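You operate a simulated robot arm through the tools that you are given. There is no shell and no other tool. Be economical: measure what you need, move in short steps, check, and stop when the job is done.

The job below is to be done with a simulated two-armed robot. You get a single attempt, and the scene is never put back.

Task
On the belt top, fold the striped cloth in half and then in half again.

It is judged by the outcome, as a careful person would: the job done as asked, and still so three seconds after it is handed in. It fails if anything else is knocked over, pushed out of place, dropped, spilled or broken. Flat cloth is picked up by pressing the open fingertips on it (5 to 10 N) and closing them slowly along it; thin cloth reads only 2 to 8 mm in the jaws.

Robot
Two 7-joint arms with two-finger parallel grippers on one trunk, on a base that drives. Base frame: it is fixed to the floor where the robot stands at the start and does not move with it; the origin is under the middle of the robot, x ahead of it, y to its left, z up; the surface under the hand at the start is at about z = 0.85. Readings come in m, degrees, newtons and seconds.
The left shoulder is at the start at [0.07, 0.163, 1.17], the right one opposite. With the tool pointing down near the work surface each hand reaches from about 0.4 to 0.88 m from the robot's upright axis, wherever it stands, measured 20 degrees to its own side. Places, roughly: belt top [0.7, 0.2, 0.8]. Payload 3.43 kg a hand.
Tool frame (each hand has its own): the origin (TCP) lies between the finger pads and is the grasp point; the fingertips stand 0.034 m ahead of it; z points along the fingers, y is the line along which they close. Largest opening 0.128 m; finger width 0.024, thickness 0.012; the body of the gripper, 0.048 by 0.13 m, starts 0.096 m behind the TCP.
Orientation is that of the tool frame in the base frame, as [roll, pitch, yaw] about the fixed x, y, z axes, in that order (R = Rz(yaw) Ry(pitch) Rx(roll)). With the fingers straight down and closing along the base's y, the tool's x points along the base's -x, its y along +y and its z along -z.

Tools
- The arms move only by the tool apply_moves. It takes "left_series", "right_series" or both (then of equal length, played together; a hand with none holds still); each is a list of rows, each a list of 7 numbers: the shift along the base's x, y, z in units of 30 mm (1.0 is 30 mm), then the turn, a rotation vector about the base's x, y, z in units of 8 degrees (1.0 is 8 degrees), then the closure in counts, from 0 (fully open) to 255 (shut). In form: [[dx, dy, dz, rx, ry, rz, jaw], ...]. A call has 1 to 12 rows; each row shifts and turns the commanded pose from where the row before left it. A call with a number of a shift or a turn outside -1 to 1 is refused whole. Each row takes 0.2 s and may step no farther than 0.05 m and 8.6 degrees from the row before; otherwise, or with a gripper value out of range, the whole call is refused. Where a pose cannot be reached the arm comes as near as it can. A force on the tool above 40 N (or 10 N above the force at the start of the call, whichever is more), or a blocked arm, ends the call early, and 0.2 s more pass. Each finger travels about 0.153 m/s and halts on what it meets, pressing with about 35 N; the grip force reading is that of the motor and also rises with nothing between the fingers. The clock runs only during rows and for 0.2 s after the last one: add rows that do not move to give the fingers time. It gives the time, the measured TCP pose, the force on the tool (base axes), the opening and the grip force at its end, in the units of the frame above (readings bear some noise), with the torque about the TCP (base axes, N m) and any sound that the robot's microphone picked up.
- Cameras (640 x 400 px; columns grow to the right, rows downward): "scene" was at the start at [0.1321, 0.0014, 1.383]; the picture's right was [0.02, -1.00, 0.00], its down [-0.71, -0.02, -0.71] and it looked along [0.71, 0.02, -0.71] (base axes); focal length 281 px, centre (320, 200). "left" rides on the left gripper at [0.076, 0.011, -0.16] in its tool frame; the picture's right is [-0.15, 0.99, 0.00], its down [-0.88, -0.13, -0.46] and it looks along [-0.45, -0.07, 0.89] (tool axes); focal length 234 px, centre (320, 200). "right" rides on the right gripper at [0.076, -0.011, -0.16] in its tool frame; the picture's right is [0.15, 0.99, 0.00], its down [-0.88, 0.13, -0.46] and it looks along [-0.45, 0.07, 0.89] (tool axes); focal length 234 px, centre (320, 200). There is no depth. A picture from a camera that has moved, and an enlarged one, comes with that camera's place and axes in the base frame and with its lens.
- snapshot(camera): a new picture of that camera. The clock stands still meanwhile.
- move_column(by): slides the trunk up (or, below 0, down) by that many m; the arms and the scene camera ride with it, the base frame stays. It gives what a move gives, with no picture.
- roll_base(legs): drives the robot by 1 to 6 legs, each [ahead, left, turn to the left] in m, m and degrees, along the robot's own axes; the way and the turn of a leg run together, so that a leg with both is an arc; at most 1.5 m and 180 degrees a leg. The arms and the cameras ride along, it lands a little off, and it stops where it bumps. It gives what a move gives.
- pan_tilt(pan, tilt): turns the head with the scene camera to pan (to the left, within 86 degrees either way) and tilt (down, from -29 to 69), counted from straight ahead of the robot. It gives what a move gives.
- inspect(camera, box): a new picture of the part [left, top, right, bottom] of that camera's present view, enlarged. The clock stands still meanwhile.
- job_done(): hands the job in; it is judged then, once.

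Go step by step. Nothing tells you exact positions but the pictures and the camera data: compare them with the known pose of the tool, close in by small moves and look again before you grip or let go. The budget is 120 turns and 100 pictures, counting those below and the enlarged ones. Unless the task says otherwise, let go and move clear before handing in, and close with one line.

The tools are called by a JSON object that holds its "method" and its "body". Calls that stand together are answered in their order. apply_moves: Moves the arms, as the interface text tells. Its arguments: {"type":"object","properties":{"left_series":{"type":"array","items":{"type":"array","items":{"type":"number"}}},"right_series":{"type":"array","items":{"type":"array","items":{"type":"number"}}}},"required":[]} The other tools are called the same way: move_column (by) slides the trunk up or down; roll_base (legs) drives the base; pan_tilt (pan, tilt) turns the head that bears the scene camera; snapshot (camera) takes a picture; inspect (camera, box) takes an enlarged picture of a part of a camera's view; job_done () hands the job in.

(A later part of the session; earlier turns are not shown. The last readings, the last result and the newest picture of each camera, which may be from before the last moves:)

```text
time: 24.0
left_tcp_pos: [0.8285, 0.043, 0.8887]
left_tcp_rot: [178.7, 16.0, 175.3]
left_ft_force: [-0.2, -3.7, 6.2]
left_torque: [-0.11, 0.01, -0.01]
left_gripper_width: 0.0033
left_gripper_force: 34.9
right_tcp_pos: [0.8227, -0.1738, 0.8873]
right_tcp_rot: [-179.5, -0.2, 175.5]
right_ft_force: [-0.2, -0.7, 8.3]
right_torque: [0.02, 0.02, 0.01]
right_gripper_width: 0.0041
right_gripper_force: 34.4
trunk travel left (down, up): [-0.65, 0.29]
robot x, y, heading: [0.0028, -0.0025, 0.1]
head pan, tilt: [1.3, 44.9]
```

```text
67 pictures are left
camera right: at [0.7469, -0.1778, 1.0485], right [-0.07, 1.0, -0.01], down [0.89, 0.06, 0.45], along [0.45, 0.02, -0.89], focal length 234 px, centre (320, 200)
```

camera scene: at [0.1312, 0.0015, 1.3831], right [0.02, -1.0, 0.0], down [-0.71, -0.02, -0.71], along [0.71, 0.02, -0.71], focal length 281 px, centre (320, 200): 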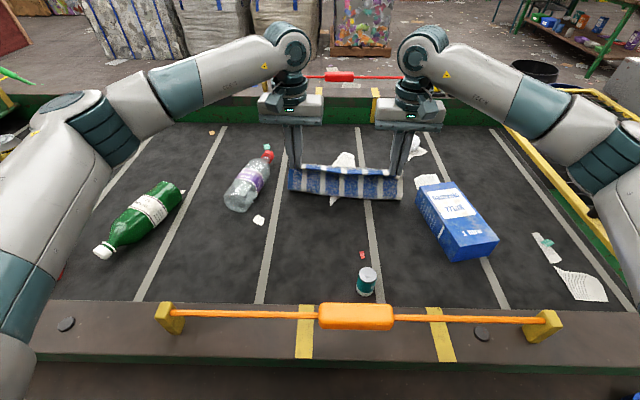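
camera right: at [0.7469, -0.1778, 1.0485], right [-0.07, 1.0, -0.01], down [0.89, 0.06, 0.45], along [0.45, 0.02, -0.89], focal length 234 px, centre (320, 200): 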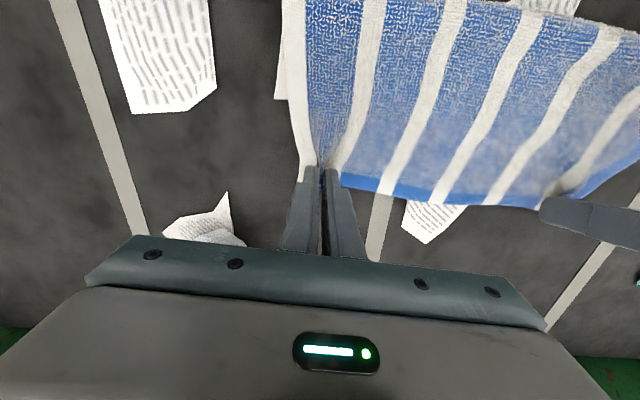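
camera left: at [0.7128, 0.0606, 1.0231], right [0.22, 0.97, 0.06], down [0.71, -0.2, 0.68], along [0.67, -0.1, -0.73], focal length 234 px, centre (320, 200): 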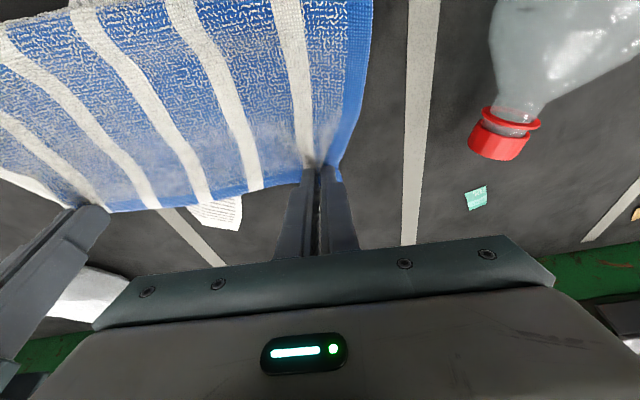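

Both are pinched on the top layer only. I'll peel it up and back, then re-lay it with the tips about 6 cm shorter than before, since the loop relaxes forward by that much.

{"method": "apply_moves", "body": {"left_series": [[-0.1, 0.024, 0.6, 0, 0, 0, 255], [-0.4, 0.024, 0.6, 0, 0.4, 0, 255], [-0.7, 0.024, 0.5, 0, 0.4, 0, 255], [-0.9, 0.024, 0.5, 0, 0.4, 0, 255], [-0.9, 0.024, 0.4, 0, 0.4, 0, 255], [-0.9, 0.024, 0.2, 0, 0.4, 0, 255], [-0.72, 0.024, 0.08, 0, 0, 0, 255], [0, 0, 0, 0, 0, 0, 255]], "right_series": [[-0.1, 0.03, 0.6, 0, 0, 0, 255], [-0.5, 0.03, 0.6, 0, 0, 0, 255], [-0.9, 0.03, 0.5, 0, 0, 0, 255], [-1, 0.03, 0.5, 0, 0, 0, 255], [-1, 0.03, 0.4, 0, 0, 0, 255], [-1, 0.03, 0.2, 0, 0, 0, 255], [-0.93, 0.03, 0.13, 0, 0, 0, 255], [0, 0, 0, 0, 0, 0, 255]]}}

{"method": "inspect", "body": {"camera": "scene", "box": [220, 80, 460, 260]}}

{"method": "snapshot", "body": {"camera": "left"}}

{"method": "snapshot", "body": {"camera": "right"}}

```text
time: 25.8
left_tcp_pos: [0.6914, 0.0487, 0.9731]
left_tcp_rot: [180.0, -0.1, 175.5]
left_ft_force: [0.7, -1.8, 0.5]
left_torque: [-0.06, 0.0, 0.0]
left_gripper_width: 0.003
left_gripper_force: 34.8
right_tcp_pos: [0.6622, -0.1676, 0.9748]
right_tcp_rot: [-179.5, -0.3, 175.6]
right_ft_force: [0.3, 1.8, -0.2]
right_torque: [0.06, 0.01, 0.01]
right_gripper_width: 0.004
right_gripper_force: 35.2
trunk travel left (down, up): [-0.65, 0.29]
robot x, y, heading: [-0.0013, -0.0015, 0.1]
head pan, tilt: [1.3, 44.9]
```

```text
2.22 times, centred on (340, 170) of scene
camera zoom: at [0.1331, 0.0012, 1.3829], right [0.02, -1.0, 0.0], down [-0.71, -0.02, -0.71], along [0.71, 0.02, -0.71], focal length 625 px, centre (276, 267)
```

zoom: 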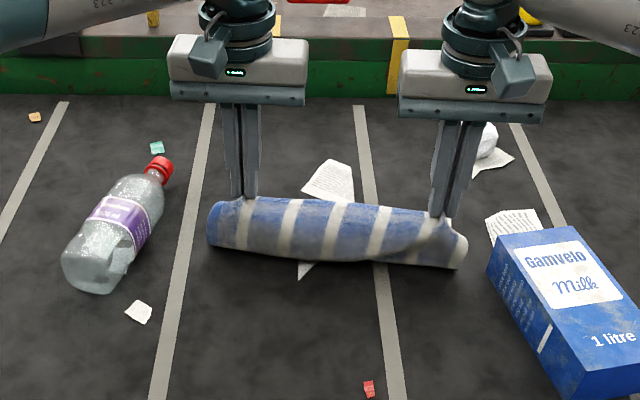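

```text
65 pictures are left
camera left: at [0.6167, 0.0658, 1.1343], right [0.22, 0.97, 0.0], down [0.87, -0.2, 0.45], along [0.44, -0.1, -0.89], focal length 234 px, centre (320, 200)
```

left: 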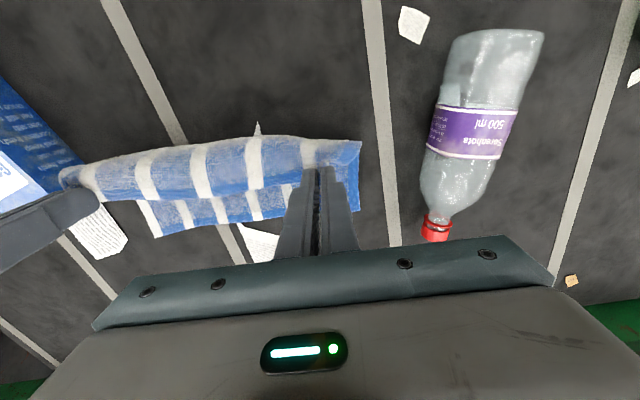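

```text
64 pictures are left
camera right: at [0.5864, -0.1717, 1.1352], right [-0.07, 1.0, -0.01], down [0.89, 0.06, 0.45], along [0.45, 0.02, -0.89], focal length 234 px, centre (320, 200)
```

right: 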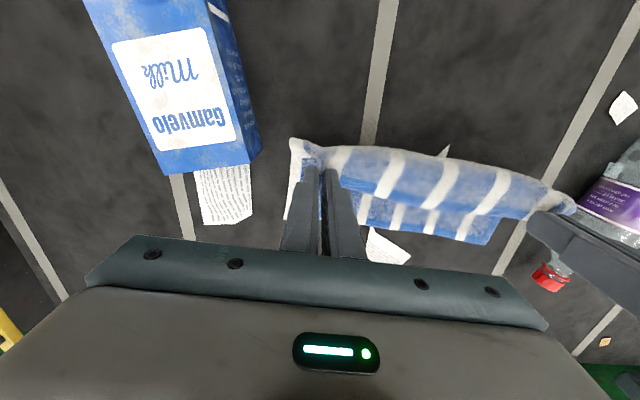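

The bottom layer stayed down with the fold rolled back. I'll lay it now and release at the shorter position.

{"method": "apply_moves", "body": {"left_series": [[0.4, 0, -0.4, 0, 0, 0, 255], [0.4, 0, -0.6, 0, 0, 0, 255], [0.33, 0, -0.65, 0, 0, 0, 255], [0.2, 0, -0.65, 0, 0, 0, 255], [0.15, 0, -0.45, 0, 0, 0, 255], [0, 0, 0, 0, 0, 0, 255]], "right_series": [[0.4, -0.03, -0.4, 0, 0, 0, 255], [0.4, -0.03, -0.6, 0, 0, 0, 255], [0.3, -0.03, -0.65, 0, 0, 0, 255], [0.2, 0, -0.65, 0, 0, 0, 255], [0.12, 0, -0.5, 0, 0, 0, 255], [0, 0, 0, 0, 0, 0, 255]]}}

{"method": "inspect", "body": {"camera": "scene", "box": [220, 80, 460, 260]}}

{"method": "snapshot", "body": {"camera": "right"}}

{"method": "snapshot", "body": {"camera": "left"}}

```text
time: 27.2
left_tcp_pos: [0.7345, 0.0485, 0.8927]
left_tcp_rot: [180.0, 0.2, 175.5]
left_ft_force: [-1.7, -3.7, 8.3]
left_torque: [-0.13, 0.03, -0.06]
left_gripper_width: 0.0038
left_gripper_force: 34.5
right_tcp_pos: [0.7027, -0.1691, 0.891]
right_tcp_rot: [-179.4, -0.3, 175.6]
right_ft_force: [0.3, 2.8, 5.8]
right_torque: [0.07, 0.04, -0.02]
right_gripper_width: 0.0042
right_gripper_force: 35.1
trunk travel left (down, up): [-0.65, 0.29]
robot x, y, heading: [-0.0011, 0.0, -0.0]
head pan, tilt: [1.3, 44.9]
```

```text
2.22 times, centred on (340, 170) of scene
camera zoom: at [0.131, 0.0013, 1.3833], right [0.02, -1.0, 0.0], down [-0.71, -0.02, -0.71], along [0.71, 0.02, -0.71], focal length 625 px, centre (276, 267)
```

zoom: 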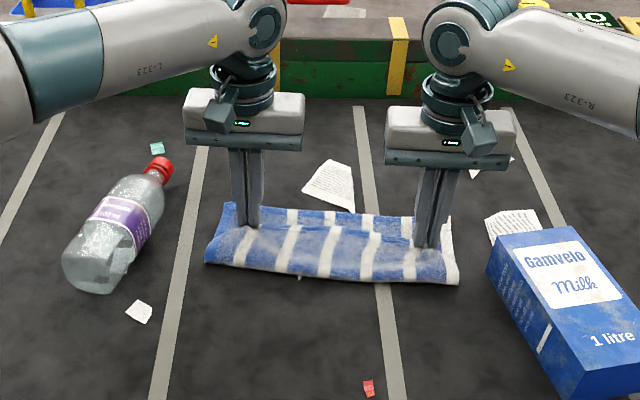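

```text
62 pictures are left
camera right: at [0.6274, -0.1739, 1.0524], right [-0.07, 1.0, -0.01], down [0.89, 0.06, 0.45], along [0.45, 0.02, -0.89], focal length 234 px, centre (320, 200)
```

right: 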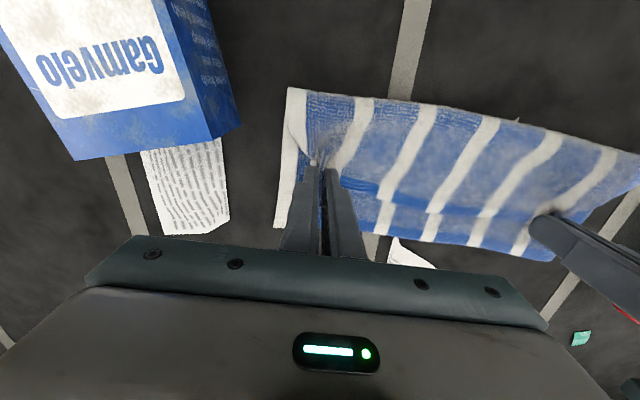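

```text
61 pictures are left
camera left: at [0.6604, 0.0659, 1.0534], right [0.22, 0.97, 0.0], down [0.87, -0.2, 0.46], along [0.45, -0.1, -0.89], focal length 234 px, centre (320, 200)
```

left: 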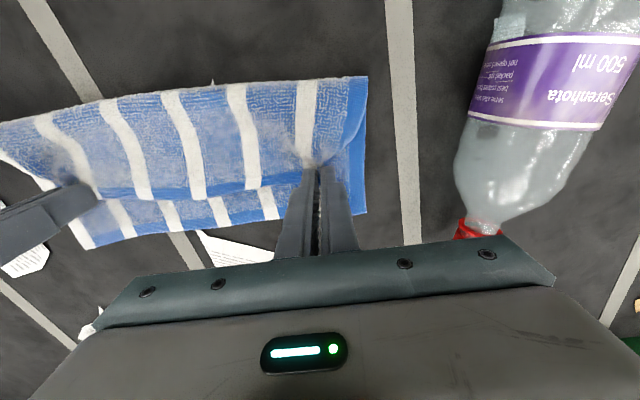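

The loop is now nearly flat with the top edge about 4 cm short, so I'll push it forward in small steps with the hands still holding.

{"method": "apply_moves", "body": {"left_series": [[0.1, 0, 0.25, 0, 0, 0, 255], [0.4, 0, 0, 0, 0, 0, 255], [0.4, 0, 0, 0, 0, 0, 255], [0.3, 0, -0.1, 0, 0, 0, 255], [0, 0, 0, 0, 0, 0, 255]], "right_series": [[0.1, -0.03, 0.25, 0, 0, 0, 255], [0.4, -0.03, 0, 0, 0, 0, 255], [0.4, -0.03, 0, 0, 0, 0, 255], [0.3, 0, -0.1, 0, 0, 0, 255], [0, 0, 0, 0, 0, 0, 255]]}}

{"method": "inspect", "body": {"camera": "scene", "box": [220, 80, 460, 260]}}

{"method": "snapshot", "body": {"camera": "right"}}

{"method": "snapshot", "body": {"camera": "left"}}

```text
time: 28.4
left_tcp_pos: [0.7716, 0.0494, 0.8944]
left_tcp_rot: [180.0, 0.0, 175.6]
left_ft_force: [-1.0, -6.0, 0.3]
left_torque: [-0.24, 0.02, 0.02]
left_gripper_width: 0.0035
left_gripper_force: 35.0
right_tcp_pos: [0.7388, -0.1709, 0.8952]
right_tcp_rot: [-179.5, -0.3, 175.4]
right_ft_force: [1.4, 6.6, 1.2]
right_torque: [0.19, -0.04, -0.06]
right_gripper_width: 0.0042
right_gripper_force: 35.0
trunk travel left (down, up): [-0.65, 0.29]
robot x, y, heading: [0.002, 0.0039, 0.2]
head pan, tilt: [1.3, 44.9]
```

```text
2.22 times, centred on (340, 170) of scene
camera zoom: at [0.1317, 0.0014, 1.3831], right [0.02, -1.0, 0.0], down [-0.71, -0.02, -0.71], along [0.71, 0.02, -0.71], focal length 625 px, centre (276, 267)
```

zoom: 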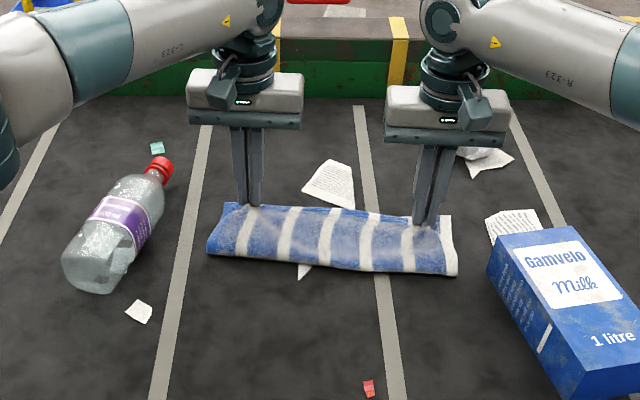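

```text
59 pictures are left
camera right: at [0.6641, -0.1764, 1.0562], right [-0.07, 1.0, -0.01], down [0.89, 0.07, 0.45], along [0.45, 0.02, -0.89], focal length 234 px, centre (320, 200)
```

right: 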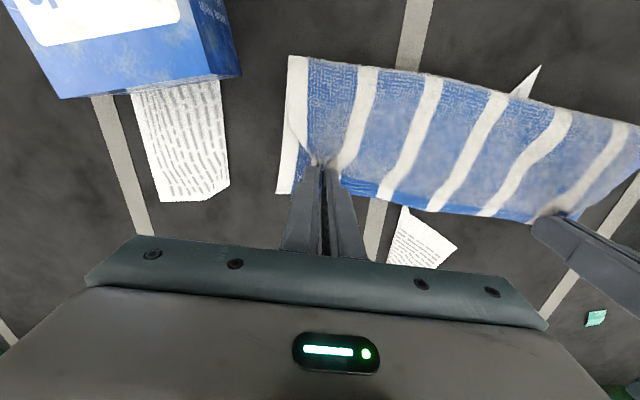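

```text
58 pictures are left
camera left: at [0.6973, 0.0667, 1.0571], right [0.22, 0.97, 0.0], down [0.87, -0.2, 0.46], along [0.44, -0.1, -0.89], focal length 234 px, centre (320, 200)
```

left: 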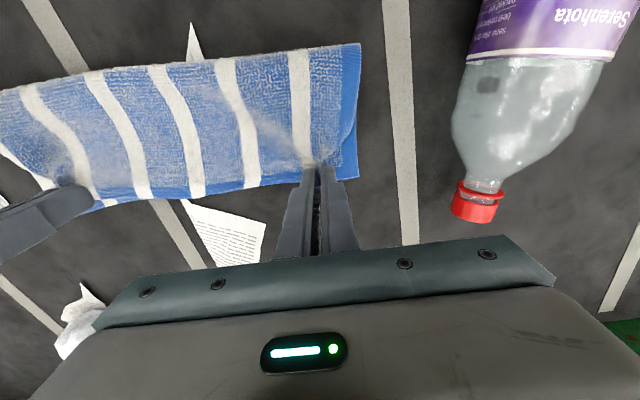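

Now the top edge lies right on the bottom edge. I'll lower and release here.

{"method": "apply_moves", "body": {"left_series": [[0.1, 0.03, -0.1, 0, 0, 0, 255], [0, 0, 0, 0, 0, 0, 248], [0, 0, 0, 0, 0, 0, 238], [0, 0, 0, 0, 0, 0, 228], [0, 0, 0, 0, 0, 0, 218], [0, 0, 0.1, 0, 0, 0, 208], [0, 0, 0.4, 0, 0, 0, 208], [0, 0, 1, 0, 0, 0, 208], [-1, 0.3, 1, 0, 0, 0, 208], [-1, 0.3, 1, 0, 0, 0, 208], [-1, 0.3, 0, 0, 0, 0, 208]], "right_series": [[0.1, -0.03, -0.1, 0, 0, 0, 255], [0, 0, 0, 0, 0, 0, 248], [0, 0, 0, 0, 0, 0, 238], [0, 0, 0, 0, 0, 0, 228], [0, 0, 0, 0, 0, 0, 218], [0, 0, 0.1, 0, 0, 0, 208], [0, 0, 0.4, 0, 0, 0, 208], [0, 0, 1, 0, 0, 0, 208], [-1, -0.3, 1, 0, 0, 0, 208], [-1, -0.3, 1, 0, 0, 0, 208], [-1, -0.3, 0, 0, 0, 0, 208]]}}

{"method": "inspect", "body": {"camera": "scene", "box": [220, 80, 460, 260]}}

{"method": "snapshot", "body": {"camera": "right"}}

{"method": "snapshot", "body": {"camera": "left"}}

```text
time: 30.8
left_tcp_pos: [0.6848, 0.0754, 0.9969]
left_tcp_rot: [-180.0, 0.0, 175.5]
left_ft_force: [-0.7, 0.2, 0.4]
left_torque: [0.03, -0.01, 0.03]
left_gripper_width: 0.0235
left_gripper_force: 0.0
right_tcp_pos: [0.6525, -0.2017, 0.998]
right_tcp_rot: [-179.5, -0.3, 175.4]
right_ft_force: [-0.2, -0.2, 0.5]
right_torque: [0.01, -0.02, -0.04]
right_gripper_width: 0.0237
right_gripper_force: 0.1
trunk travel left (down, up): [-0.65, 0.29]
robot x, y, heading: [-0.0038, 0.0001, -0.1]
head pan, tilt: [1.3, 44.9]
```

```text
2.22 times, centred on (340, 170) of scene
camera zoom: at [0.1314, 0.0013, 1.3831], right [0.02, -1.0, 0.0], down [-0.71, -0.02, -0.71], along [0.71, 0.02, -0.71], focal length 625 px, centre (276, 267)
```

zoom: 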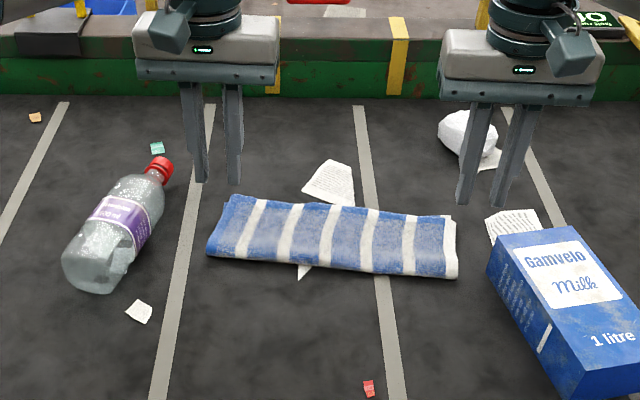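

```text
56 pictures are left
camera right: at [0.577, -0.2052, 1.1591], right [-0.07, 1.0, -0.01], down [0.89, 0.06, 0.45], along [0.45, 0.02, -0.89], focal length 234 px, centre (320, 200)
```

right: 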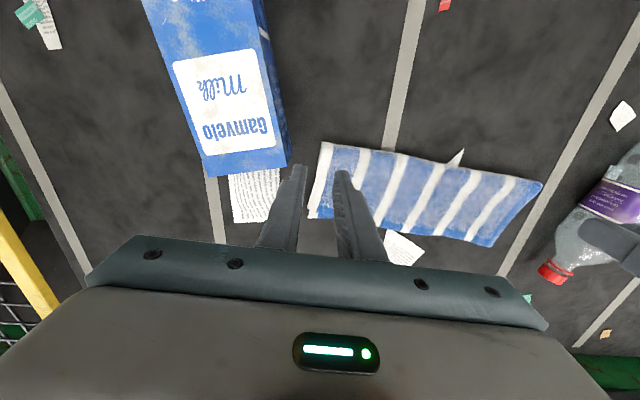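

```text
55 pictures are left
camera left: at [0.61, 0.0937, 1.1593], right [0.22, 0.97, 0.0], down [0.87, -0.2, 0.46], along [0.44, -0.1, -0.89], focal length 234 px, centre (320, 200)
```

left: 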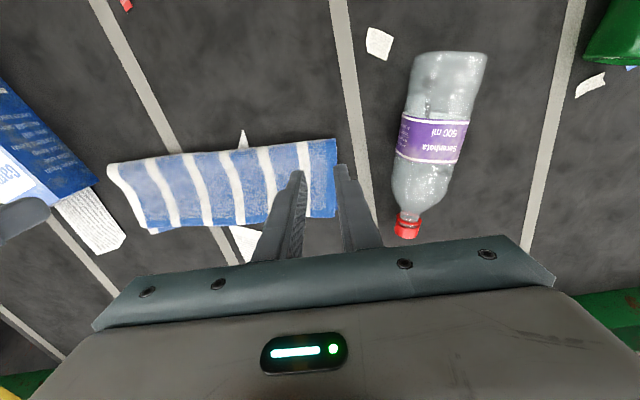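

The first half-fold is well aligned. Next is the crosswise fold of the left edge onto the right edge, so I'll check the left edge closely and the whole strip.

{"method": "apply_moves", "body": {"left_series": [[0.3, 0.5, 0, 0, 0, 0, 190], [0.3, 0.5, 0, 0, 0, 0, 190], [0, 0.5, 0, 0, 0, 0, 190], [0, 0, 0, 0, 0, 0, 190]], "right_series": [[-1, -1, 0.5, 0, 0, 0, 208], [-1, -1, 0.5, 0, 0, 0, 208], [-1, -1, 0.5, 0, 0, 0, 208], [0, 0, 0, 0, 0, 0, 208]]}}

{"method": "inspect", "body": {"camera": "left", "box": [120, 80, 380, 260]}}

{"method": "inspect", "body": {"camera": "scene", "box": [280, 140, 420, 220]}}

```text
time: 31.8
left_tcp_pos: [0.7026, 0.1221, 0.9983]
left_tcp_rot: [180.0, 0.1, 175.5]
left_ft_force: [-0.9, 0.1, -0.5]
left_torque: [0.01, -0.01, 0.01]
left_gripper_width: 0.0325
left_gripper_force: 0.1
right_tcp_pos: [0.5634, -0.2905, 1.0401]
right_tcp_rot: [-179.5, -0.4, 175.4]
right_ft_force: [0.4, 0.0, 0.5]
right_torque: [-0.03, 0.02, -0.02]
right_gripper_width: 0.0233
right_gripper_force: 0.1
trunk travel left (down, up): [-0.65, 0.29]
robot x, y, heading: [0.0027, -0.0013, -0.4]
head pan, tilt: [1.3, 44.9]
```

```text
2.22 times, centred on (250, 170) of left
camera zoom: at [0.6294, 0.1391, 1.159], right [0.22, 0.97, 0.0], down [0.87, -0.2, 0.46], along [0.44, -0.1, -0.89], focal length 520 px, centre (476, 267)
```

zoom: 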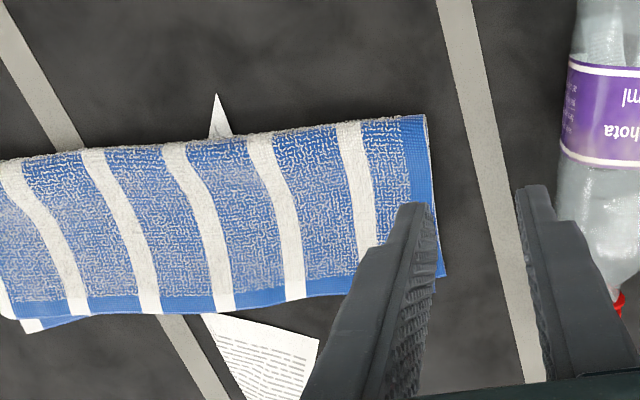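

```text
4.57 times, centred on (350, 180) of scene
camera zoom: at [0.1329, 0.0016, 1.3829], right [0.02, -1.0, 0.0], down [-0.71, -0.02, -0.71], along [0.71, 0.02, -0.71], focal length 1286 px, centre (183, 291)
```

zoom: 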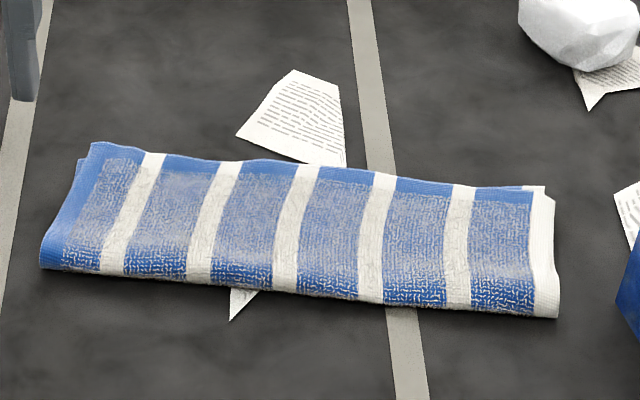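

The layers are flush at the left edge (mid-edge at about (.73, .091)). I'll bring the left hand there with the outer finger just off the edge and slightly lower, so it catches both layers.

{"method": "apply_moves", "body": {"left_series": [[0.183, -0.307, -0.6, -0.1, 0, 0, 183], [0.183, -0.307, -0.6, -0.1, 0, 0, 183], [0.183, -0.307, -0.6, -0.1, 0, 0, 183], [0.183, -0.307, -0.6, -0.1, 0, 0, 183], [0.183, -0.307, -0.5, -0.1, 0, 0, 183], [0, 0, 0, 0, 0, 0, 183]]}}

{"method": "snapshot", "body": {"camera": "left"}}

{"method": "inspect", "body": {"camera": "scene", "box": [260, 120, 400, 220]}}

```text
time: 33.2
left_tcp_pos: [0.7314, 0.0766, 0.9111]
left_tcp_rot: [-176.0, 0.3, 175.5]
left_ft_force: [0.1, 0.7, 0.6]
left_torque: [-0.03, 0.03, 0.01]
left_gripper_width: 0.0361
left_gripper_force: 0.1
right_tcp_pos: [0.5634, -0.2892, 1.0425]
right_tcp_rot: [-179.5, -0.2, 175.6]
right_ft_force: [-0.4, -0.3, 0.5]
right_torque: [-0.01, 0.01, -0.01]
right_gripper_width: 0.0238
right_gripper_force: 0.0
trunk travel left (down, up): [-0.65, 0.29]
robot x, y, heading: [0.0034, 0.001, 0.3]
head pan, tilt: [1.3, 44.9]
```

```text
52 pictures are left
camera left: at [0.6563, 0.1047, 1.0712], right [0.22, 0.97, -0.07], down [0.87, -0.17, 0.47], along [0.44, -0.16, -0.88], focal length 234 px, centre (320, 200)
```

left: 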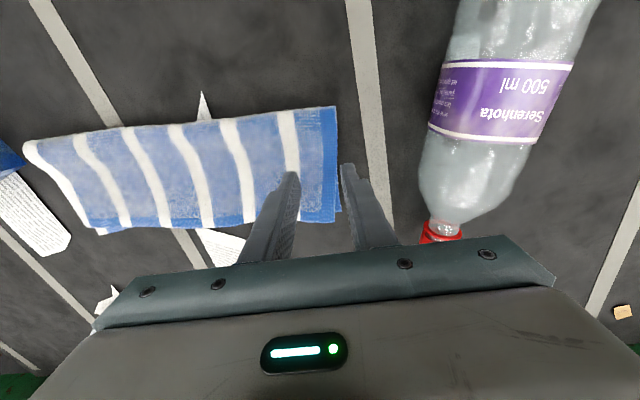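

```text
4.00 times, centred on (330, 170) of scene
camera zoom: at [0.1318, 0.0015, 1.3831], right [0.02, -1.0, 0.0], down [-0.71, -0.02, -0.71], along [0.71, 0.02, -0.71], focal length 1126 px, centre (280, 320)
```

zoom: 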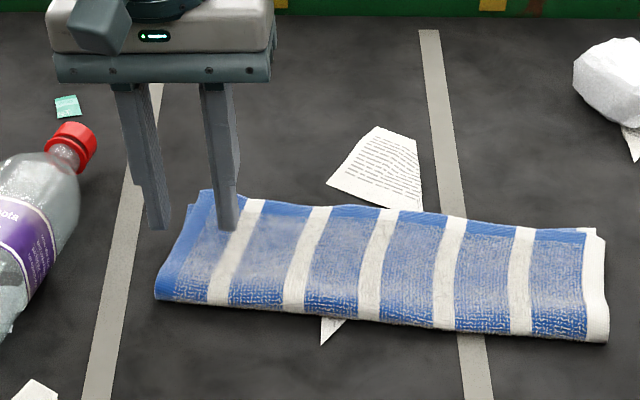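

The position looks right: inner finger on the cloth, outer finger just beyond the edge. I'll descend in small steps.

{"method": "apply_moves", "body": {"left_series": [[0, 0.08, -0.4, 0, 0, 0, 183], [0, 0, -0.3, 0, 0, 0, 183], [0, 0, 0, 0, 0, 0, 183]]}}

{"method": "apply_moves", "body": {"left_series": [[0, 0, -0.1, 0, 0, 0, 183], [0, 0, 0, 0, 0, 0, 183]]}}

```text
time: 34.0
left_tcp_pos: [0.7291, 0.0776, 0.8894]
left_tcp_rot: [-176.0, 0.2, 175.5]
left_ft_force: [-0.2, -0.5, 1.2]
left_torque: [-0.06, -0.01, -0.03]
left_gripper_width: 0.0363
left_gripper_force: 0.6
right_tcp_pos: [0.5635, -0.2904, 1.0422]
right_tcp_rot: [-179.6, -0.4, 175.5]
right_ft_force: [0.1, 0.2, 0.7]
right_torque: [0.0, 0.0, 0.01]
right_gripper_width: 0.0235
right_gripper_force: 0.0
trunk travel left (down, up): [-0.65, 0.29]
robot x, y, heading: [-0.002, 0.0002, 0.2]
head pan, tilt: [1.3, 44.9]
```

```text
time: 34.6
left_tcp_pos: [0.7295, 0.0778, 0.8878]
left_tcp_rot: [-175.9, 0.4, 175.5]
left_ft_force: [1.0, 0.8, 5.9]
left_torque: [-0.16, -0.04, 0.02]
left_gripper_width: 0.0359
left_gripper_force: 0.1
right_tcp_pos: [0.5644, -0.2898, 1.0418]
right_tcp_rot: [-179.6, -0.3, 175.6]
right_ft_force: [0.1, 0.1, -1.0]
right_torque: [0.02, -0.01, -0.01]
right_gripper_width: 0.0235
right_gripper_force: 0.0
trunk travel left (down, up): [-0.65, 0.29]
robot x, y, heading: [-0.0001, 0.0016, 0.2]
head pan, tilt: [1.3, 44.9]
```

The contact is on the inner finger only, so I'll roll a little more to bring the outer finger to the belt.

{"method": "apply_moves", "body": {"left_series": [[0, 0, 0, -0.5, 0, 0, 183], [0, 0, -0.06, 0, 0, 0, 183], [0, 0, 0, 0, 0, 0, 183]]}}

{"method": "snapshot", "body": {"camera": "left"}}

```text
time: 35.4
left_tcp_pos: [0.7293, 0.0791, 0.8882]
left_tcp_rot: [-171.9, 1.0, 175.6]
left_ft_force: [3.7, 3.4, 22.3]
left_torque: [0.59, -0.03, -0.16]
left_gripper_width: 0.0364
left_gripper_force: 0.5
right_tcp_pos: [0.5625, -0.2896, 1.043]
right_tcp_rot: [-179.5, -0.2, 175.5]
right_ft_force: [0.0, 0.4, -0.1]
right_torque: [0.02, 0.01, 0.0]
right_gripper_width: 0.0236
right_gripper_force: 0.0
trunk travel left (down, up): [-0.65, 0.29]
robot x, y, heading: [-0.001, 0.0005, -0.1]
head pan, tilt: [1.3, 44.9]
```

```text
50 pictures are left
camera left: at [0.6549, 0.1182, 1.045], right [0.22, 0.97, -0.14], down [0.87, -0.13, 0.48], along [0.45, -0.23, -0.86], focal length 234 px, centre (320, 200)
```

left: 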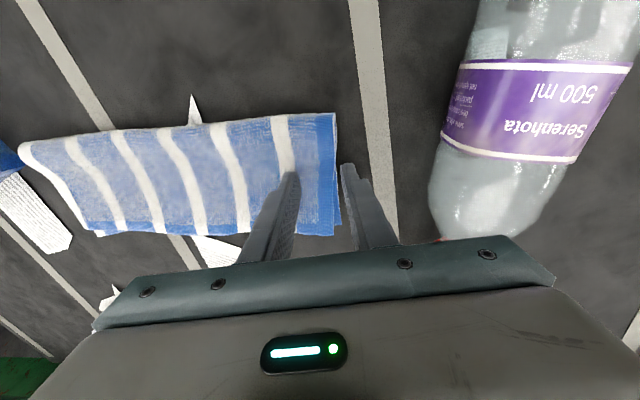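

Now the outer finger bears on the belt, too hard. I'll ease the roll back slightly, lift a hair and check.

{"method": "apply_moves", "body": {"left_series": [[0, 0, 0.02, 0.15, 0, 0, 183], [0, 0, 0, 0, 0, 0, 183]]}}

```text
time: 36.0
left_tcp_pos: [0.7302, 0.0772, 0.8879]
left_tcp_rot: [-173.2, 0.6, 175.5]
left_ft_force: [7.9, 2.2, 20.6]
left_torque: [0.49, -0.12, -0.15]
left_gripper_width: 0.036
left_gripper_force: 0.1
right_tcp_pos: [0.5618, -0.2898, 1.0434]
right_tcp_rot: [-179.5, -0.2, 175.5]
right_ft_force: [-0.1, -0.3, -0.2]
right_torque: [-0.01, 0.01, 0.02]
right_gripper_width: 0.0237
right_gripper_force: 0.0
trunk travel left (down, up): [-0.65, 0.29]
robot x, y, heading: [-0.0006, 0.0031, -0.1]
head pan, tilt: [1.3, 44.9]
```

{"method": "apply_moves", "body": {"left_series": [[0, 0, 0.03, 0.12, 0, 0, 183], [0, 0, 0, 0, 0, 0, 183]]}}

```text
time: 36.6
left_tcp_pos: [0.7312, 0.0776, 0.8872]
left_tcp_rot: [-174.1, 0.5, 175.5]
left_ft_force: [7.3, -0.1, 14.2]
left_torque: [-0.02, -0.18, -0.04]
left_gripper_width: 0.0359
left_gripper_force: 0.0
right_tcp_pos: [0.5624, -0.2897, 1.0427]
right_tcp_rot: [-179.5, -0.4, 175.5]
right_ft_force: [0.4, 0.3, -0.3]
right_torque: [0.04, 0.0, 0.03]
right_gripper_width: 0.0237
right_gripper_force: 0.0
trunk travel left (down, up): [-0.65, 0.29]
robot x, y, heading: [-0.0014, -0.0005, 0.1]
head pan, tilt: [1.3, 44.9]
```

Balanced on both fingers at about 7 N each. Closing slowly.

{"method": "apply_moves", "body": {"left_series": [[0, 0, 0.02, 0, 0, 0, 190], [0, 0, 0, 0, 0, 0, 197], [0, 0, 0, 0, 0, 0, 204], [0, 0, 0, 0, 0, 0, 211], [0, 0, 0, 0, 0, 0, 218], [0, 0, 0, 0, 0, 0, 225], [0, 0, 0, 0, 0, 0, 232], [0, 0, 0, 0, 0, 0, 239], [0, 0, 0, 0, 0, 0, 246], [0, 0, 0, 0, 0, 0, 255], [0, 0, 0, 0, 0, 0, 255], [0, 0, 0, 0, 0, 0, 255]]}}

{"method": "snapshot", "body": {"camera": "left"}}

{"method": "inspect", "body": {"camera": "scene", "box": [260, 120, 400, 220]}}

```text
time: 39.2
left_tcp_pos: [0.7304, 0.0774, 0.8886]
left_tcp_rot: [-174.3, 0.4, 175.5]
left_ft_force: [-0.7, -6.7, 8.7]
left_torque: [-0.37, 0.07, -0.01]
left_gripper_width: 0.0061
left_gripper_force: 34.9
right_tcp_pos: [0.562, -0.2906, 1.0421]
right_tcp_rot: [-179.6, -0.2, 175.4]
right_ft_force: [0.5, 0.4, -0.6]
right_torque: [0.03, 0.0, 0.01]
right_gripper_width: 0.0236
right_gripper_force: 0.0
trunk travel left (down, up): [-0.65, 0.29]
robot x, y, heading: [0.0003, -0.0017, -0.0]
head pan, tilt: [1.3, 44.9]
```

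```text
49 pictures are left
camera left: at [0.655, 0.1102, 1.0469], right [0.22, 0.97, -0.1], down [0.87, -0.15, 0.47], along [0.45, -0.19, -0.87], focal length 234 px, centre (320, 200)
```

left: 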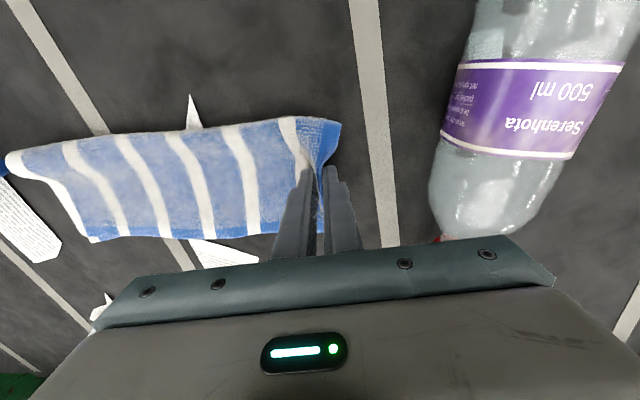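

```text
4.00 times, centred on (330, 170) of scene
camera zoom: at [0.1307, 0.0002, 1.3832], right [0.02, -1.0, 0.0], down [-0.7, -0.01, -0.71], along [0.71, 0.02, -0.71], focal length 1126 px, centre (280, 320)
```

zoom: 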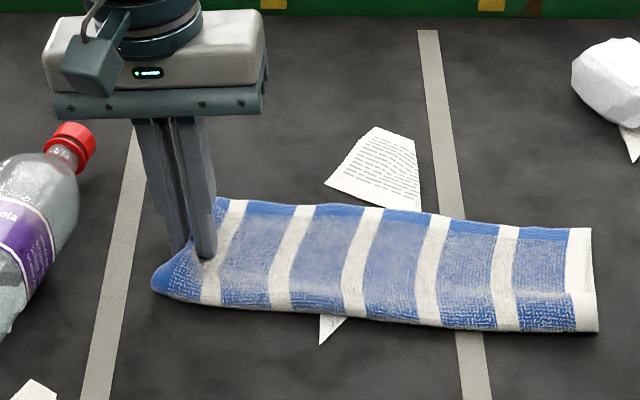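

It reads 6.1 mm, which suggests both layers are held. I'll lift a little to verify.

{"method": "apply_moves", "body": {"left_series": [[0, -0.1, 0.6, 0, 0, 0, 255], [0, -0.3, 0.7, 0, 0, 0, 255], [0, -0.4, 0.6, 0, 0, 0, 255], [0, 0, 0, 0, 0, 0, 255]]}}

{"method": "snapshot", "body": {"camera": "left"}}

{"method": "inspect", "body": {"camera": "scene", "box": [260, 120, 400, 220]}}

```text
time: 40.2
left_tcp_pos: [0.7311, 0.0536, 0.944]
left_tcp_rot: [-174.2, 0.4, 175.6]
left_ft_force: [0.2, -0.2, -0.1]
left_torque: [-0.02, 0.05, 0.03]
left_gripper_width: 0.0059
left_gripper_force: 35.3
right_tcp_pos: [0.5638, -0.2891, 1.041]
right_tcp_rot: [-179.6, -0.2, 175.4]
right_ft_force: [0.0, 0.7, 0.0]
right_torque: [0.01, 0.0, 0.0]
right_gripper_width: 0.0235
right_gripper_force: 0.1
trunk travel left (down, up): [-0.65, 0.29]
robot x, y, heading: [-0.0028, 0.0014, 0.0]
head pan, tilt: [1.3, 44.9]
```

```text
47 pictures are left
camera left: at [0.6561, 0.0878, 1.1029], right [0.22, 0.97, -0.1], down [0.87, -0.15, 0.47], along [0.44, -0.19, -0.88], focal length 234 px, centre (320, 200)
```

left: 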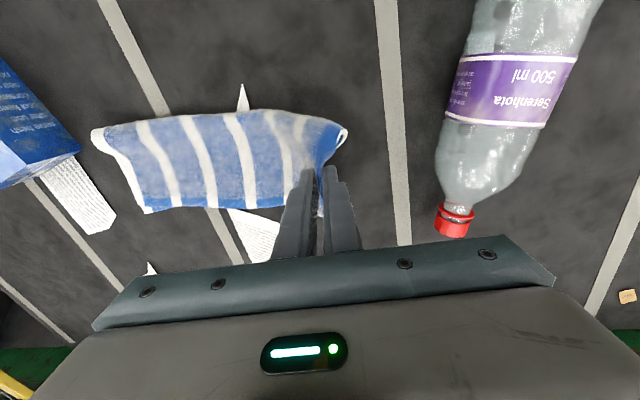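

```text
4.00 times, centred on (330, 170) of scene
camera zoom: at [0.1322, 0.0019, 1.383], right [0.02, -1.0, 0.0], down [-0.71, -0.02, -0.71], along [0.71, 0.02, -0.71], focal length 1126 px, centre (280, 320)
```

zoom: 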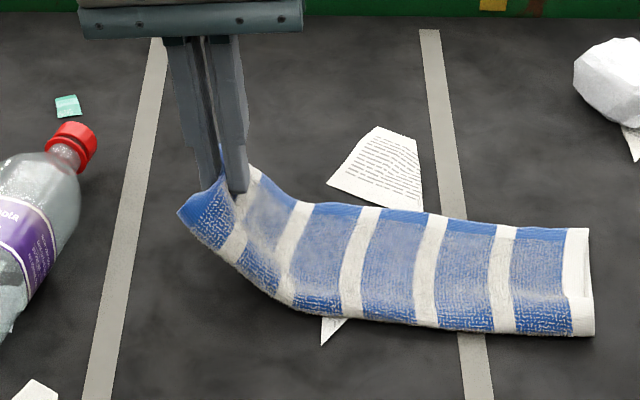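

Both layers are up. I'll move the right arm clear and carry the left edge over in an arc, laying it short of the right edge first.

{"method": "apply_moves", "body": {"left_series": [[-0.06, -0.6, 0.75, 0.3, 0, 0, 255], [-0.06, -0.7, 0.65, 0.3, 0, 0, 255], [-0.06, -0.8, 0.5, 0.3, 0, 0, 255], [-0.06, -0.8, 0.4, 0.3, 0, 0, 255], [-0.06, -0.75, 0.25, 0.3, 0, 0, 255], [0, 0, 0, 0, 0, 0, 255]], "right_series": [[-0.3, -0.8, 0.4, 0, 0, 0, 208], [-0.3, -0.8, 0.4, 0, 0, 0, 208], [-0.3, -0.8, 0.4, 0, 0, 0, 208], [-0.3, -0.8, 0.4, 0, 0, 0, 208], [0, 0, 0, 0, 0, 0, 208], [0, 0, 0, 0, 0, 0, 208]]}}

{"method": "snapshot", "body": {"camera": "scene"}}

{"method": "snapshot", "body": {"camera": "left"}}

```text
time: 41.6
left_tcp_pos: [0.7215, -0.0549, 1.0198]
left_tcp_rot: [174.0, -0.6, 175.5]
left_ft_force: [0.0, 0.4, 0.6]
left_torque: [-0.1, -0.02, 0.02]
left_gripper_width: 0.0056
left_gripper_force: 35.0
right_tcp_pos: [0.5274, -0.3868, 1.0892]
right_tcp_rot: [-179.5, -0.3, 175.6]
right_ft_force: [-0.1, 0.1, -0.3]
right_torque: [-0.04, 0.02, -0.01]
right_gripper_width: 0.0236
right_gripper_force: 0.1
trunk travel left (down, up): [-0.65, 0.29]
robot x, y, heading: [0.0005, -0.0016, 0.1]
head pan, tilt: [1.3, 44.9]
```

```text
45 pictures are left
camera scene: at [0.132, 0.0021, 1.383], right [0.02, -1.0, 0.0], down [-0.71, -0.02, -0.71], along [0.71, 0.02, -0.71], focal length 281 px, centre (320, 200)
```

scene: 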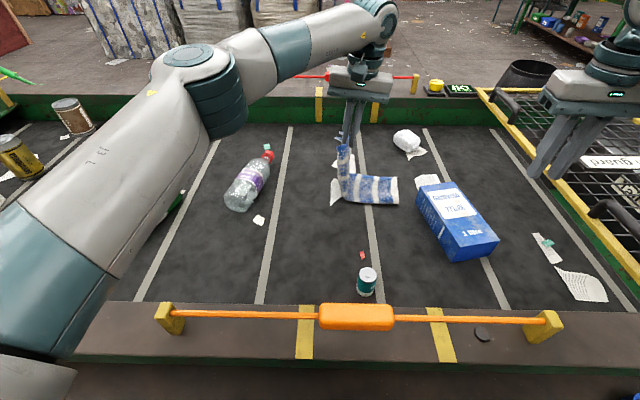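

```text
44 pictures are left
camera left: at [0.6474, -0.0546, 1.1823], right [0.22, 0.97, 0.1], down [0.87, -0.25, 0.43], along [0.44, -0.01, -0.9], focal length 234 px, centre (320, 200)
```

left: 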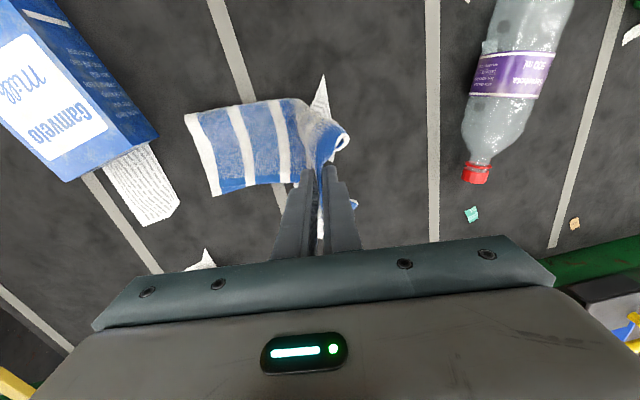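

The cloth stands up along the fold. Now I'll lay it down toward the right edge, stopping short.

{"method": "apply_moves", "body": {"left_series": [[-0.06, -0.75, -0.3, 0.25, 0, 0, 255], [-0.06, -0.7, -0.5, 0.25, 0, 0, 255], [-0.06, -0.6, -0.7, 0.25, 0, 0, 255], [-0.06, -0.5, -0.8, 0.25, 0, 0, 255], [-0.06, -0.4, -0.8, 0.25, 0, 0, 255], [0, -0.25, -0.6, 0.25, 0, 0, 255], [0, 0, 0, 0, 0, 0, 255]]}}

{"method": "inspect", "body": {"camera": "scene", "box": [260, 100, 460, 240]}}

{"method": "snapshot", "body": {"camera": "left"}}

```text
time: 43.2
left_tcp_pos: [0.6958, -0.1155, 0.9064]
left_tcp_rot: [161.8, -1.4, 175.7]
left_ft_force: [0.2, -1.0, 1.1]
left_torque: [-0.18, 0.05, 0.01]
left_gripper_width: 0.0056
left_gripper_force: 34.8
left hand out of reach, approached as far as the arm can: row 4, 5, 6
right_tcp_pos: [0.5286, -0.3847, 1.0897]
right_tcp_rot: [-179.4, -0.3, 175.6]
right_ft_force: [0.2, 0.2, -0.4]
right_torque: [-0.02, 0.01, 0.02]
right_gripper_width: 0.0239
right_gripper_force: 0.0
trunk travel left (down, up): [-0.65, 0.29]
robot x, y, heading: [-0.0038, 0.0023, -0.1]
head pan, tilt: [1.3, 44.9]
```

```text
2.86 times, centred on (360, 170) of scene
camera zoom: at [0.1318, 0.002, 1.3831], right [0.02, -1.0, 0.0], down [-0.71, -0.02, -0.71], along [0.71, 0.02, -0.71], focal length 804 px, centre (206, 286)
```

zoom: 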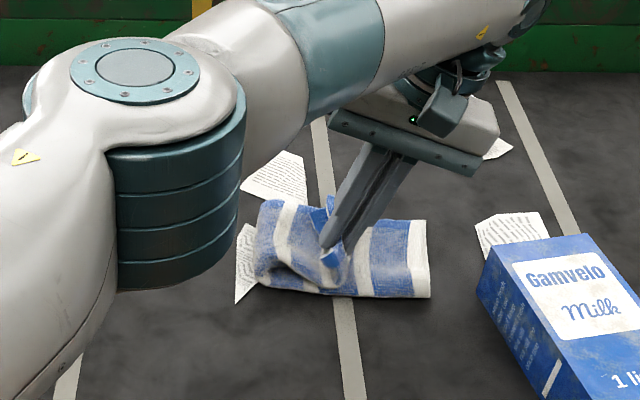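

```text
42 pictures are left
camera left: at [0.6222, -0.1491, 1.0645], right [0.22, 0.93, 0.3], down [0.87, -0.33, 0.37], along [0.44, 0.18, -0.88], focal length 234 px, centre (320, 200)
```

left: 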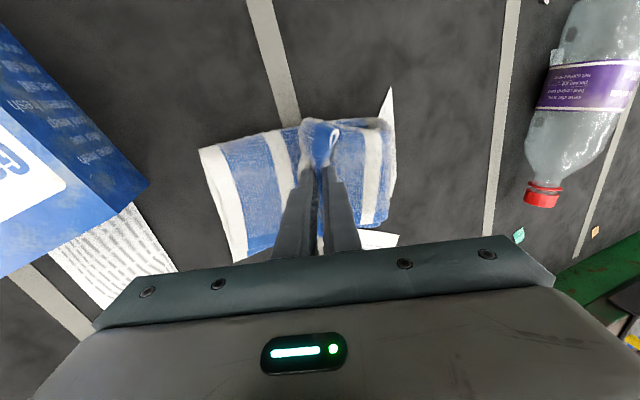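

The left arm is at its cross-body limit, so I'll lift the hand a centimetre and strafe the base a little to the right to carry the edge onward.

{"method": "apply_moves", "body": {"left_series": [[0, 0, 0.3, 0, 0, 0, 255], [0, 0, 0, 0, 0, 0, 255]]}}

{"method": "roll_base", "body": {"legs": [[0, -0.07, 0]]}}

{"method": "snapshot", "body": {"camera": "scene"}}

{"method": "snapshot", "body": {"camera": "left"}}

```text
time: 43.8
left_tcp_pos: [0.6967, -0.116, 0.9147]
left_tcp_rot: [162.0, -1.4, 175.7]
left_ft_force: [-0.3, -0.2, 0.5]
left_torque: [-0.11, -0.01, -0.02]
left_gripper_width: 0.0056
left_gripper_force: 35.1
right_tcp_pos: [0.5274, -0.388, 1.0894]
right_tcp_rot: [-179.5, -0.3, 175.6]
right_ft_force: [1.1, 0.2, -0.1]
right_torque: [0.01, -0.02, 0.03]
right_gripper_width: 0.0236
right_gripper_force: 0.1
trunk travel left (down, up): [-0.65, 0.29]
robot x, y, heading: [-0.001, -0.0025, -0.1]
head pan, tilt: [1.3, 44.9]
```

```text
time: 44.8
left_tcp_pos: [0.6971, -0.1857, 0.9159]
left_tcp_rot: [161.9, -1.4, 175.7]
left_ft_force: [0.0, -0.5, 0.3]
left_torque: [-0.07, 0.01, -0.01]
left_gripper_width: 0.0053
left_gripper_force: 34.6
right_tcp_pos: [0.5283, -0.4558, 1.0886]
right_tcp_rot: [-179.5, -0.2, 175.4]
right_ft_force: [0.7, -0.7, -0.4]
right_torque: [0.02, 0.02, -0.03]
right_gripper_width: 0.0236
right_gripper_force: 0.1
trunk travel left (down, up): [-0.65, 0.29]
robot x, y, heading: [0.0004, -0.0691, -0.0]
head pan, tilt: [1.3, 44.9]
```

```text
41 pictures are left
camera scene: at [0.132, -0.0684, 1.3831], right [0.02, -1.0, 0.0], down [-0.71, -0.02, -0.71], along [0.71, 0.02, -0.71], focal length 281 px, centre (320, 200)
```

scene: 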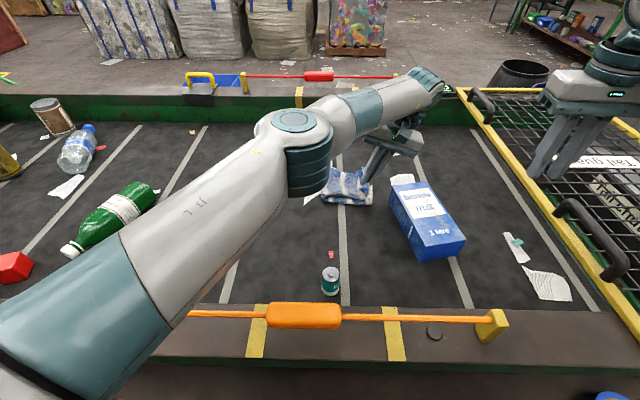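

```text
40 pictures are left
camera left: at [0.6225, -0.2189, 1.0737], right [0.22, 0.93, 0.3], down [0.87, -0.33, 0.37], along [0.44, 0.18, -0.88], focal length 234 px, centre (320, 200)
```

left: 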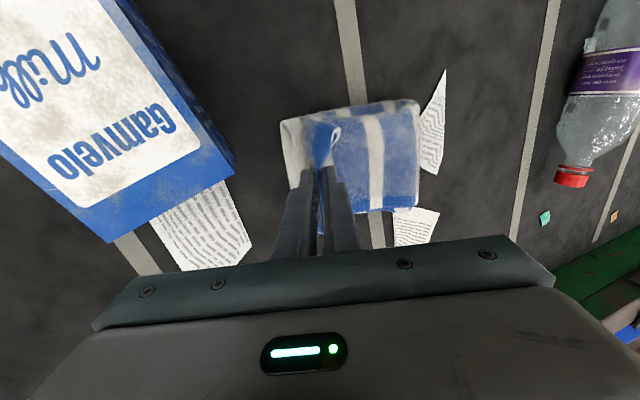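

The fold line sits at y≈−.06 and the edge is nearly over the right edge. I'll shift slightly forward and right and lower, still holding.

{"method": "apply_moves", "body": {"left_series": [[0.2, -0.2, -0.2, 0, 0, 0, 255], [0.17, -0.2, -0.25, 0, 0, 0, 255], [0, 0, -0.25, 0, 0, 0, 255], [0, 0, 0, 0, 0, 0, 255]]}}

{"method": "snapshot", "body": {"camera": "left"}}

{"method": "inspect", "body": {"camera": "scene", "box": [260, 120, 440, 240]}}

```text
time: 45.8
left_tcp_pos: [0.6958, -0.1841, 0.9077]
left_tcp_rot: [162.0, -1.4, 175.8]
left_ft_force: [-0.3, 0.5, 1.0]
left_torque: [-0.13, -0.01, 0.01]
left_gripper_width: 0.0056
left_gripper_force: 34.9
left hand out of reach, approached as far as the arm can: row 1, 2
right_tcp_pos: [0.5281, -0.4564, 1.0893]
right_tcp_rot: [-179.6, -0.3, 175.5]
right_ft_force: [-0.2, 0.1, -0.4]
right_torque: [0.0, 0.0, -0.01]
right_gripper_width: 0.0238
right_gripper_force: 0.1
trunk travel left (down, up): [-0.65, 0.29]
robot x, y, heading: [-0.0009, -0.0664, -0.1]
head pan, tilt: [1.3, 44.9]
```

```text
39 pictures are left
camera left: at [0.6224, -0.2183, 1.0661], right [0.22, 0.93, 0.3], down [0.87, -0.33, 0.37], along [0.44, 0.18, -0.88], focal length 234 px, centre (320, 200)
```

left: 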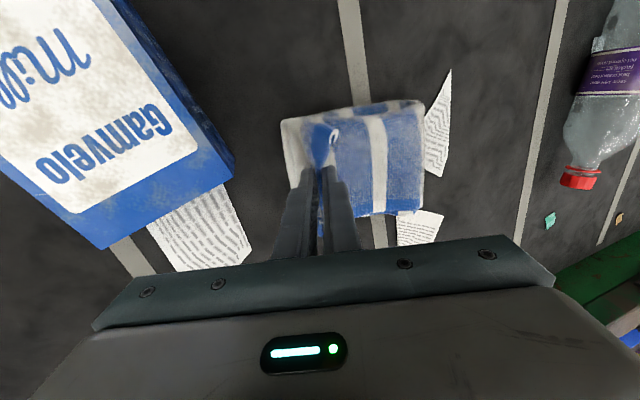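

```text
3.33 times, centred on (350, 180) of scene
camera zoom: at [0.1318, -0.0679, 1.3831], right [0.02, -1.0, 0.0], down [-0.71, -0.02, -0.71], along [0.71, 0.02, -0.71], focal length 938 px, centre (220, 267)
```

zoom: 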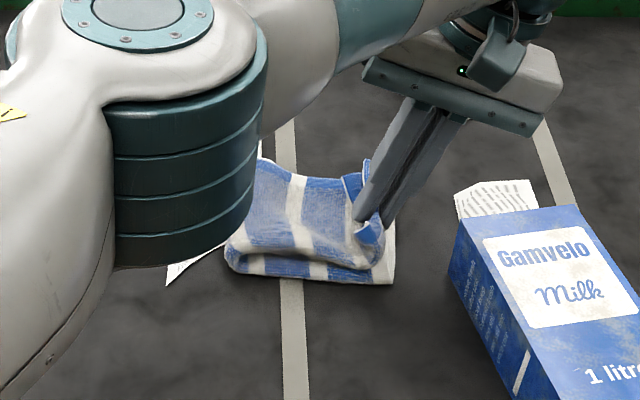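

I'm still at the reach limit. I'll shift the hand back a little, strafe 6 cm more for slack, then finish with the arm.

{"method": "apply_moves", "body": {"left_series": [[0, 0.6, 0.3, 0, 0, 0, 255], [0, 0.7, 0, 0, 0, 0, 255], [0, 0, 0, 0, 0, 0, 255]]}}

{"method": "roll_base", "body": {"legs": [[0, -0.06, 0]]}}

{"method": "apply_moves", "body": {"left_series": [[0.2, 0, -0.2, 0, 0, 0, 255], [0.2, 0.1, -0.2, 0, 0, 0, 255], [0, 0, -0.2, 0, 0, 0, 255], [0, 0, 0, 0, 0, 0, 255]]}}

{"method": "snapshot", "body": {"camera": "left"}}

{"method": "inspect", "body": {"camera": "scene", "box": [240, 120, 420, 240]}}

```text
time: 46.6
left_tcp_pos: [0.6968, -0.1466, 0.9172]
left_tcp_rot: [161.8, -1.3, 175.8]
left_ft_force: [0.5, -0.1, 0.4]
left_torque: [-0.11, 0.01, 0.01]
left_gripper_width: 0.0054
left_gripper_force: 35.3
right_tcp_pos: [0.5275, -0.4558, 1.0888]
right_tcp_rot: [-179.5, -0.4, 175.6]
right_ft_force: [0.0, 0.2, 1.3]
right_torque: [-0.01, 0.01, 0.0]
right_gripper_width: 0.0237
right_gripper_force: 0.1
trunk travel left (down, up): [-0.65, 0.29]
robot x, y, heading: [-0.0006, -0.0692, -0.2]
head pan, tilt: [1.3, 44.9]
```

```text
time: 47.6
left_tcp_pos: [0.6965, -0.2048, 0.9164]
left_tcp_rot: [162.0, -1.3, 175.8]
left_ft_force: [0.1, -0.5, 0.6]
left_torque: [-0.1, -0.03, -0.03]
left_gripper_width: 0.0054
left_gripper_force: 35.2
right_tcp_pos: [0.5273, -0.5152, 1.0886]
right_tcp_rot: [-179.5, -0.3, 175.6]
right_ft_force: [-0.1, -0.8, 0.7]
right_torque: [0.0, -0.02, -0.02]
right_gripper_width: 0.0235
right_gripper_force: 0.0
trunk travel left (down, up): [-0.65, 0.29]
robot x, y, heading: [0.0029, -0.1282, 0.0]
head pan, tilt: [1.3, 44.9]
```

```text
time: 48.6
left_tcp_pos: [0.7081, -0.2018, 0.8987]
left_tcp_rot: [162.0, -1.4, 175.8]
left_ft_force: [0.8, 1.4, 3.5]
left_torque: [-0.01, 0.01, -0.03]
left_gripper_width: 0.0054
left_gripper_force: 35.0
right_tcp_pos: [0.5278, -0.5148, 1.0902]
right_tcp_rot: [-179.5, -0.2, 175.6]
right_ft_force: [-0.3, -0.1, -0.2]
right_torque: [-0.02, -0.01, -0.03]
right_gripper_width: 0.0235
right_gripper_force: 0.1
trunk travel left (down, up): [-0.65, 0.29]
robot x, y, heading: [0.002, -0.1281, 0.0]
head pan, tilt: [1.3, 44.9]
```

```text
37 pictures are left
camera left: at [0.6343, -0.2356, 1.0578], right [0.22, 0.93, 0.3], down [0.87, -0.33, 0.37], along [0.44, 0.18, -0.88], focal length 234 px, centre (320, 200)
```

left: 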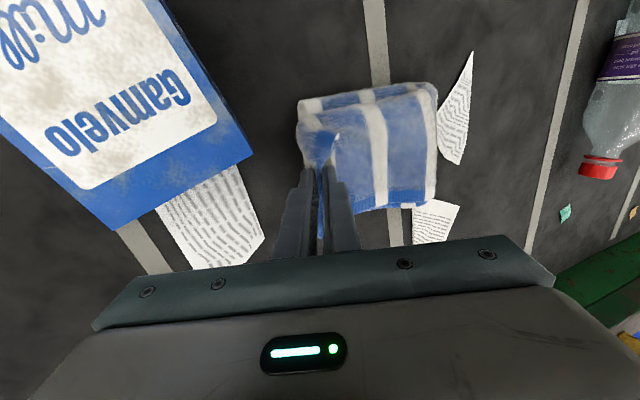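

```text
3.33 times, centred on (330, 180) of scene
camera zoom: at [0.1317, -0.1277, 1.3831], right [0.02, -1.0, 0.0], down [-0.71, -0.02, -0.71], along [0.71, 0.02, -0.71], focal length 938 px, centre (287, 267)
```

zoom: 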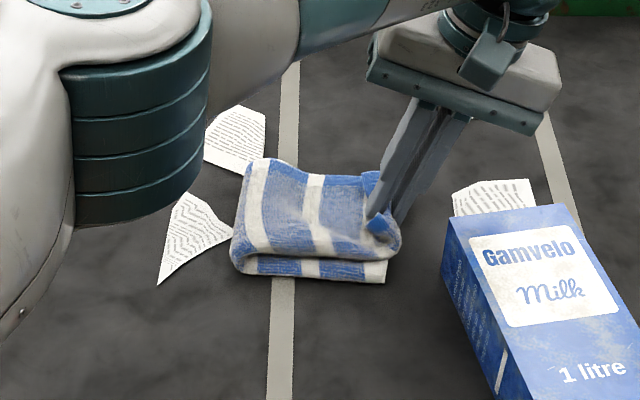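

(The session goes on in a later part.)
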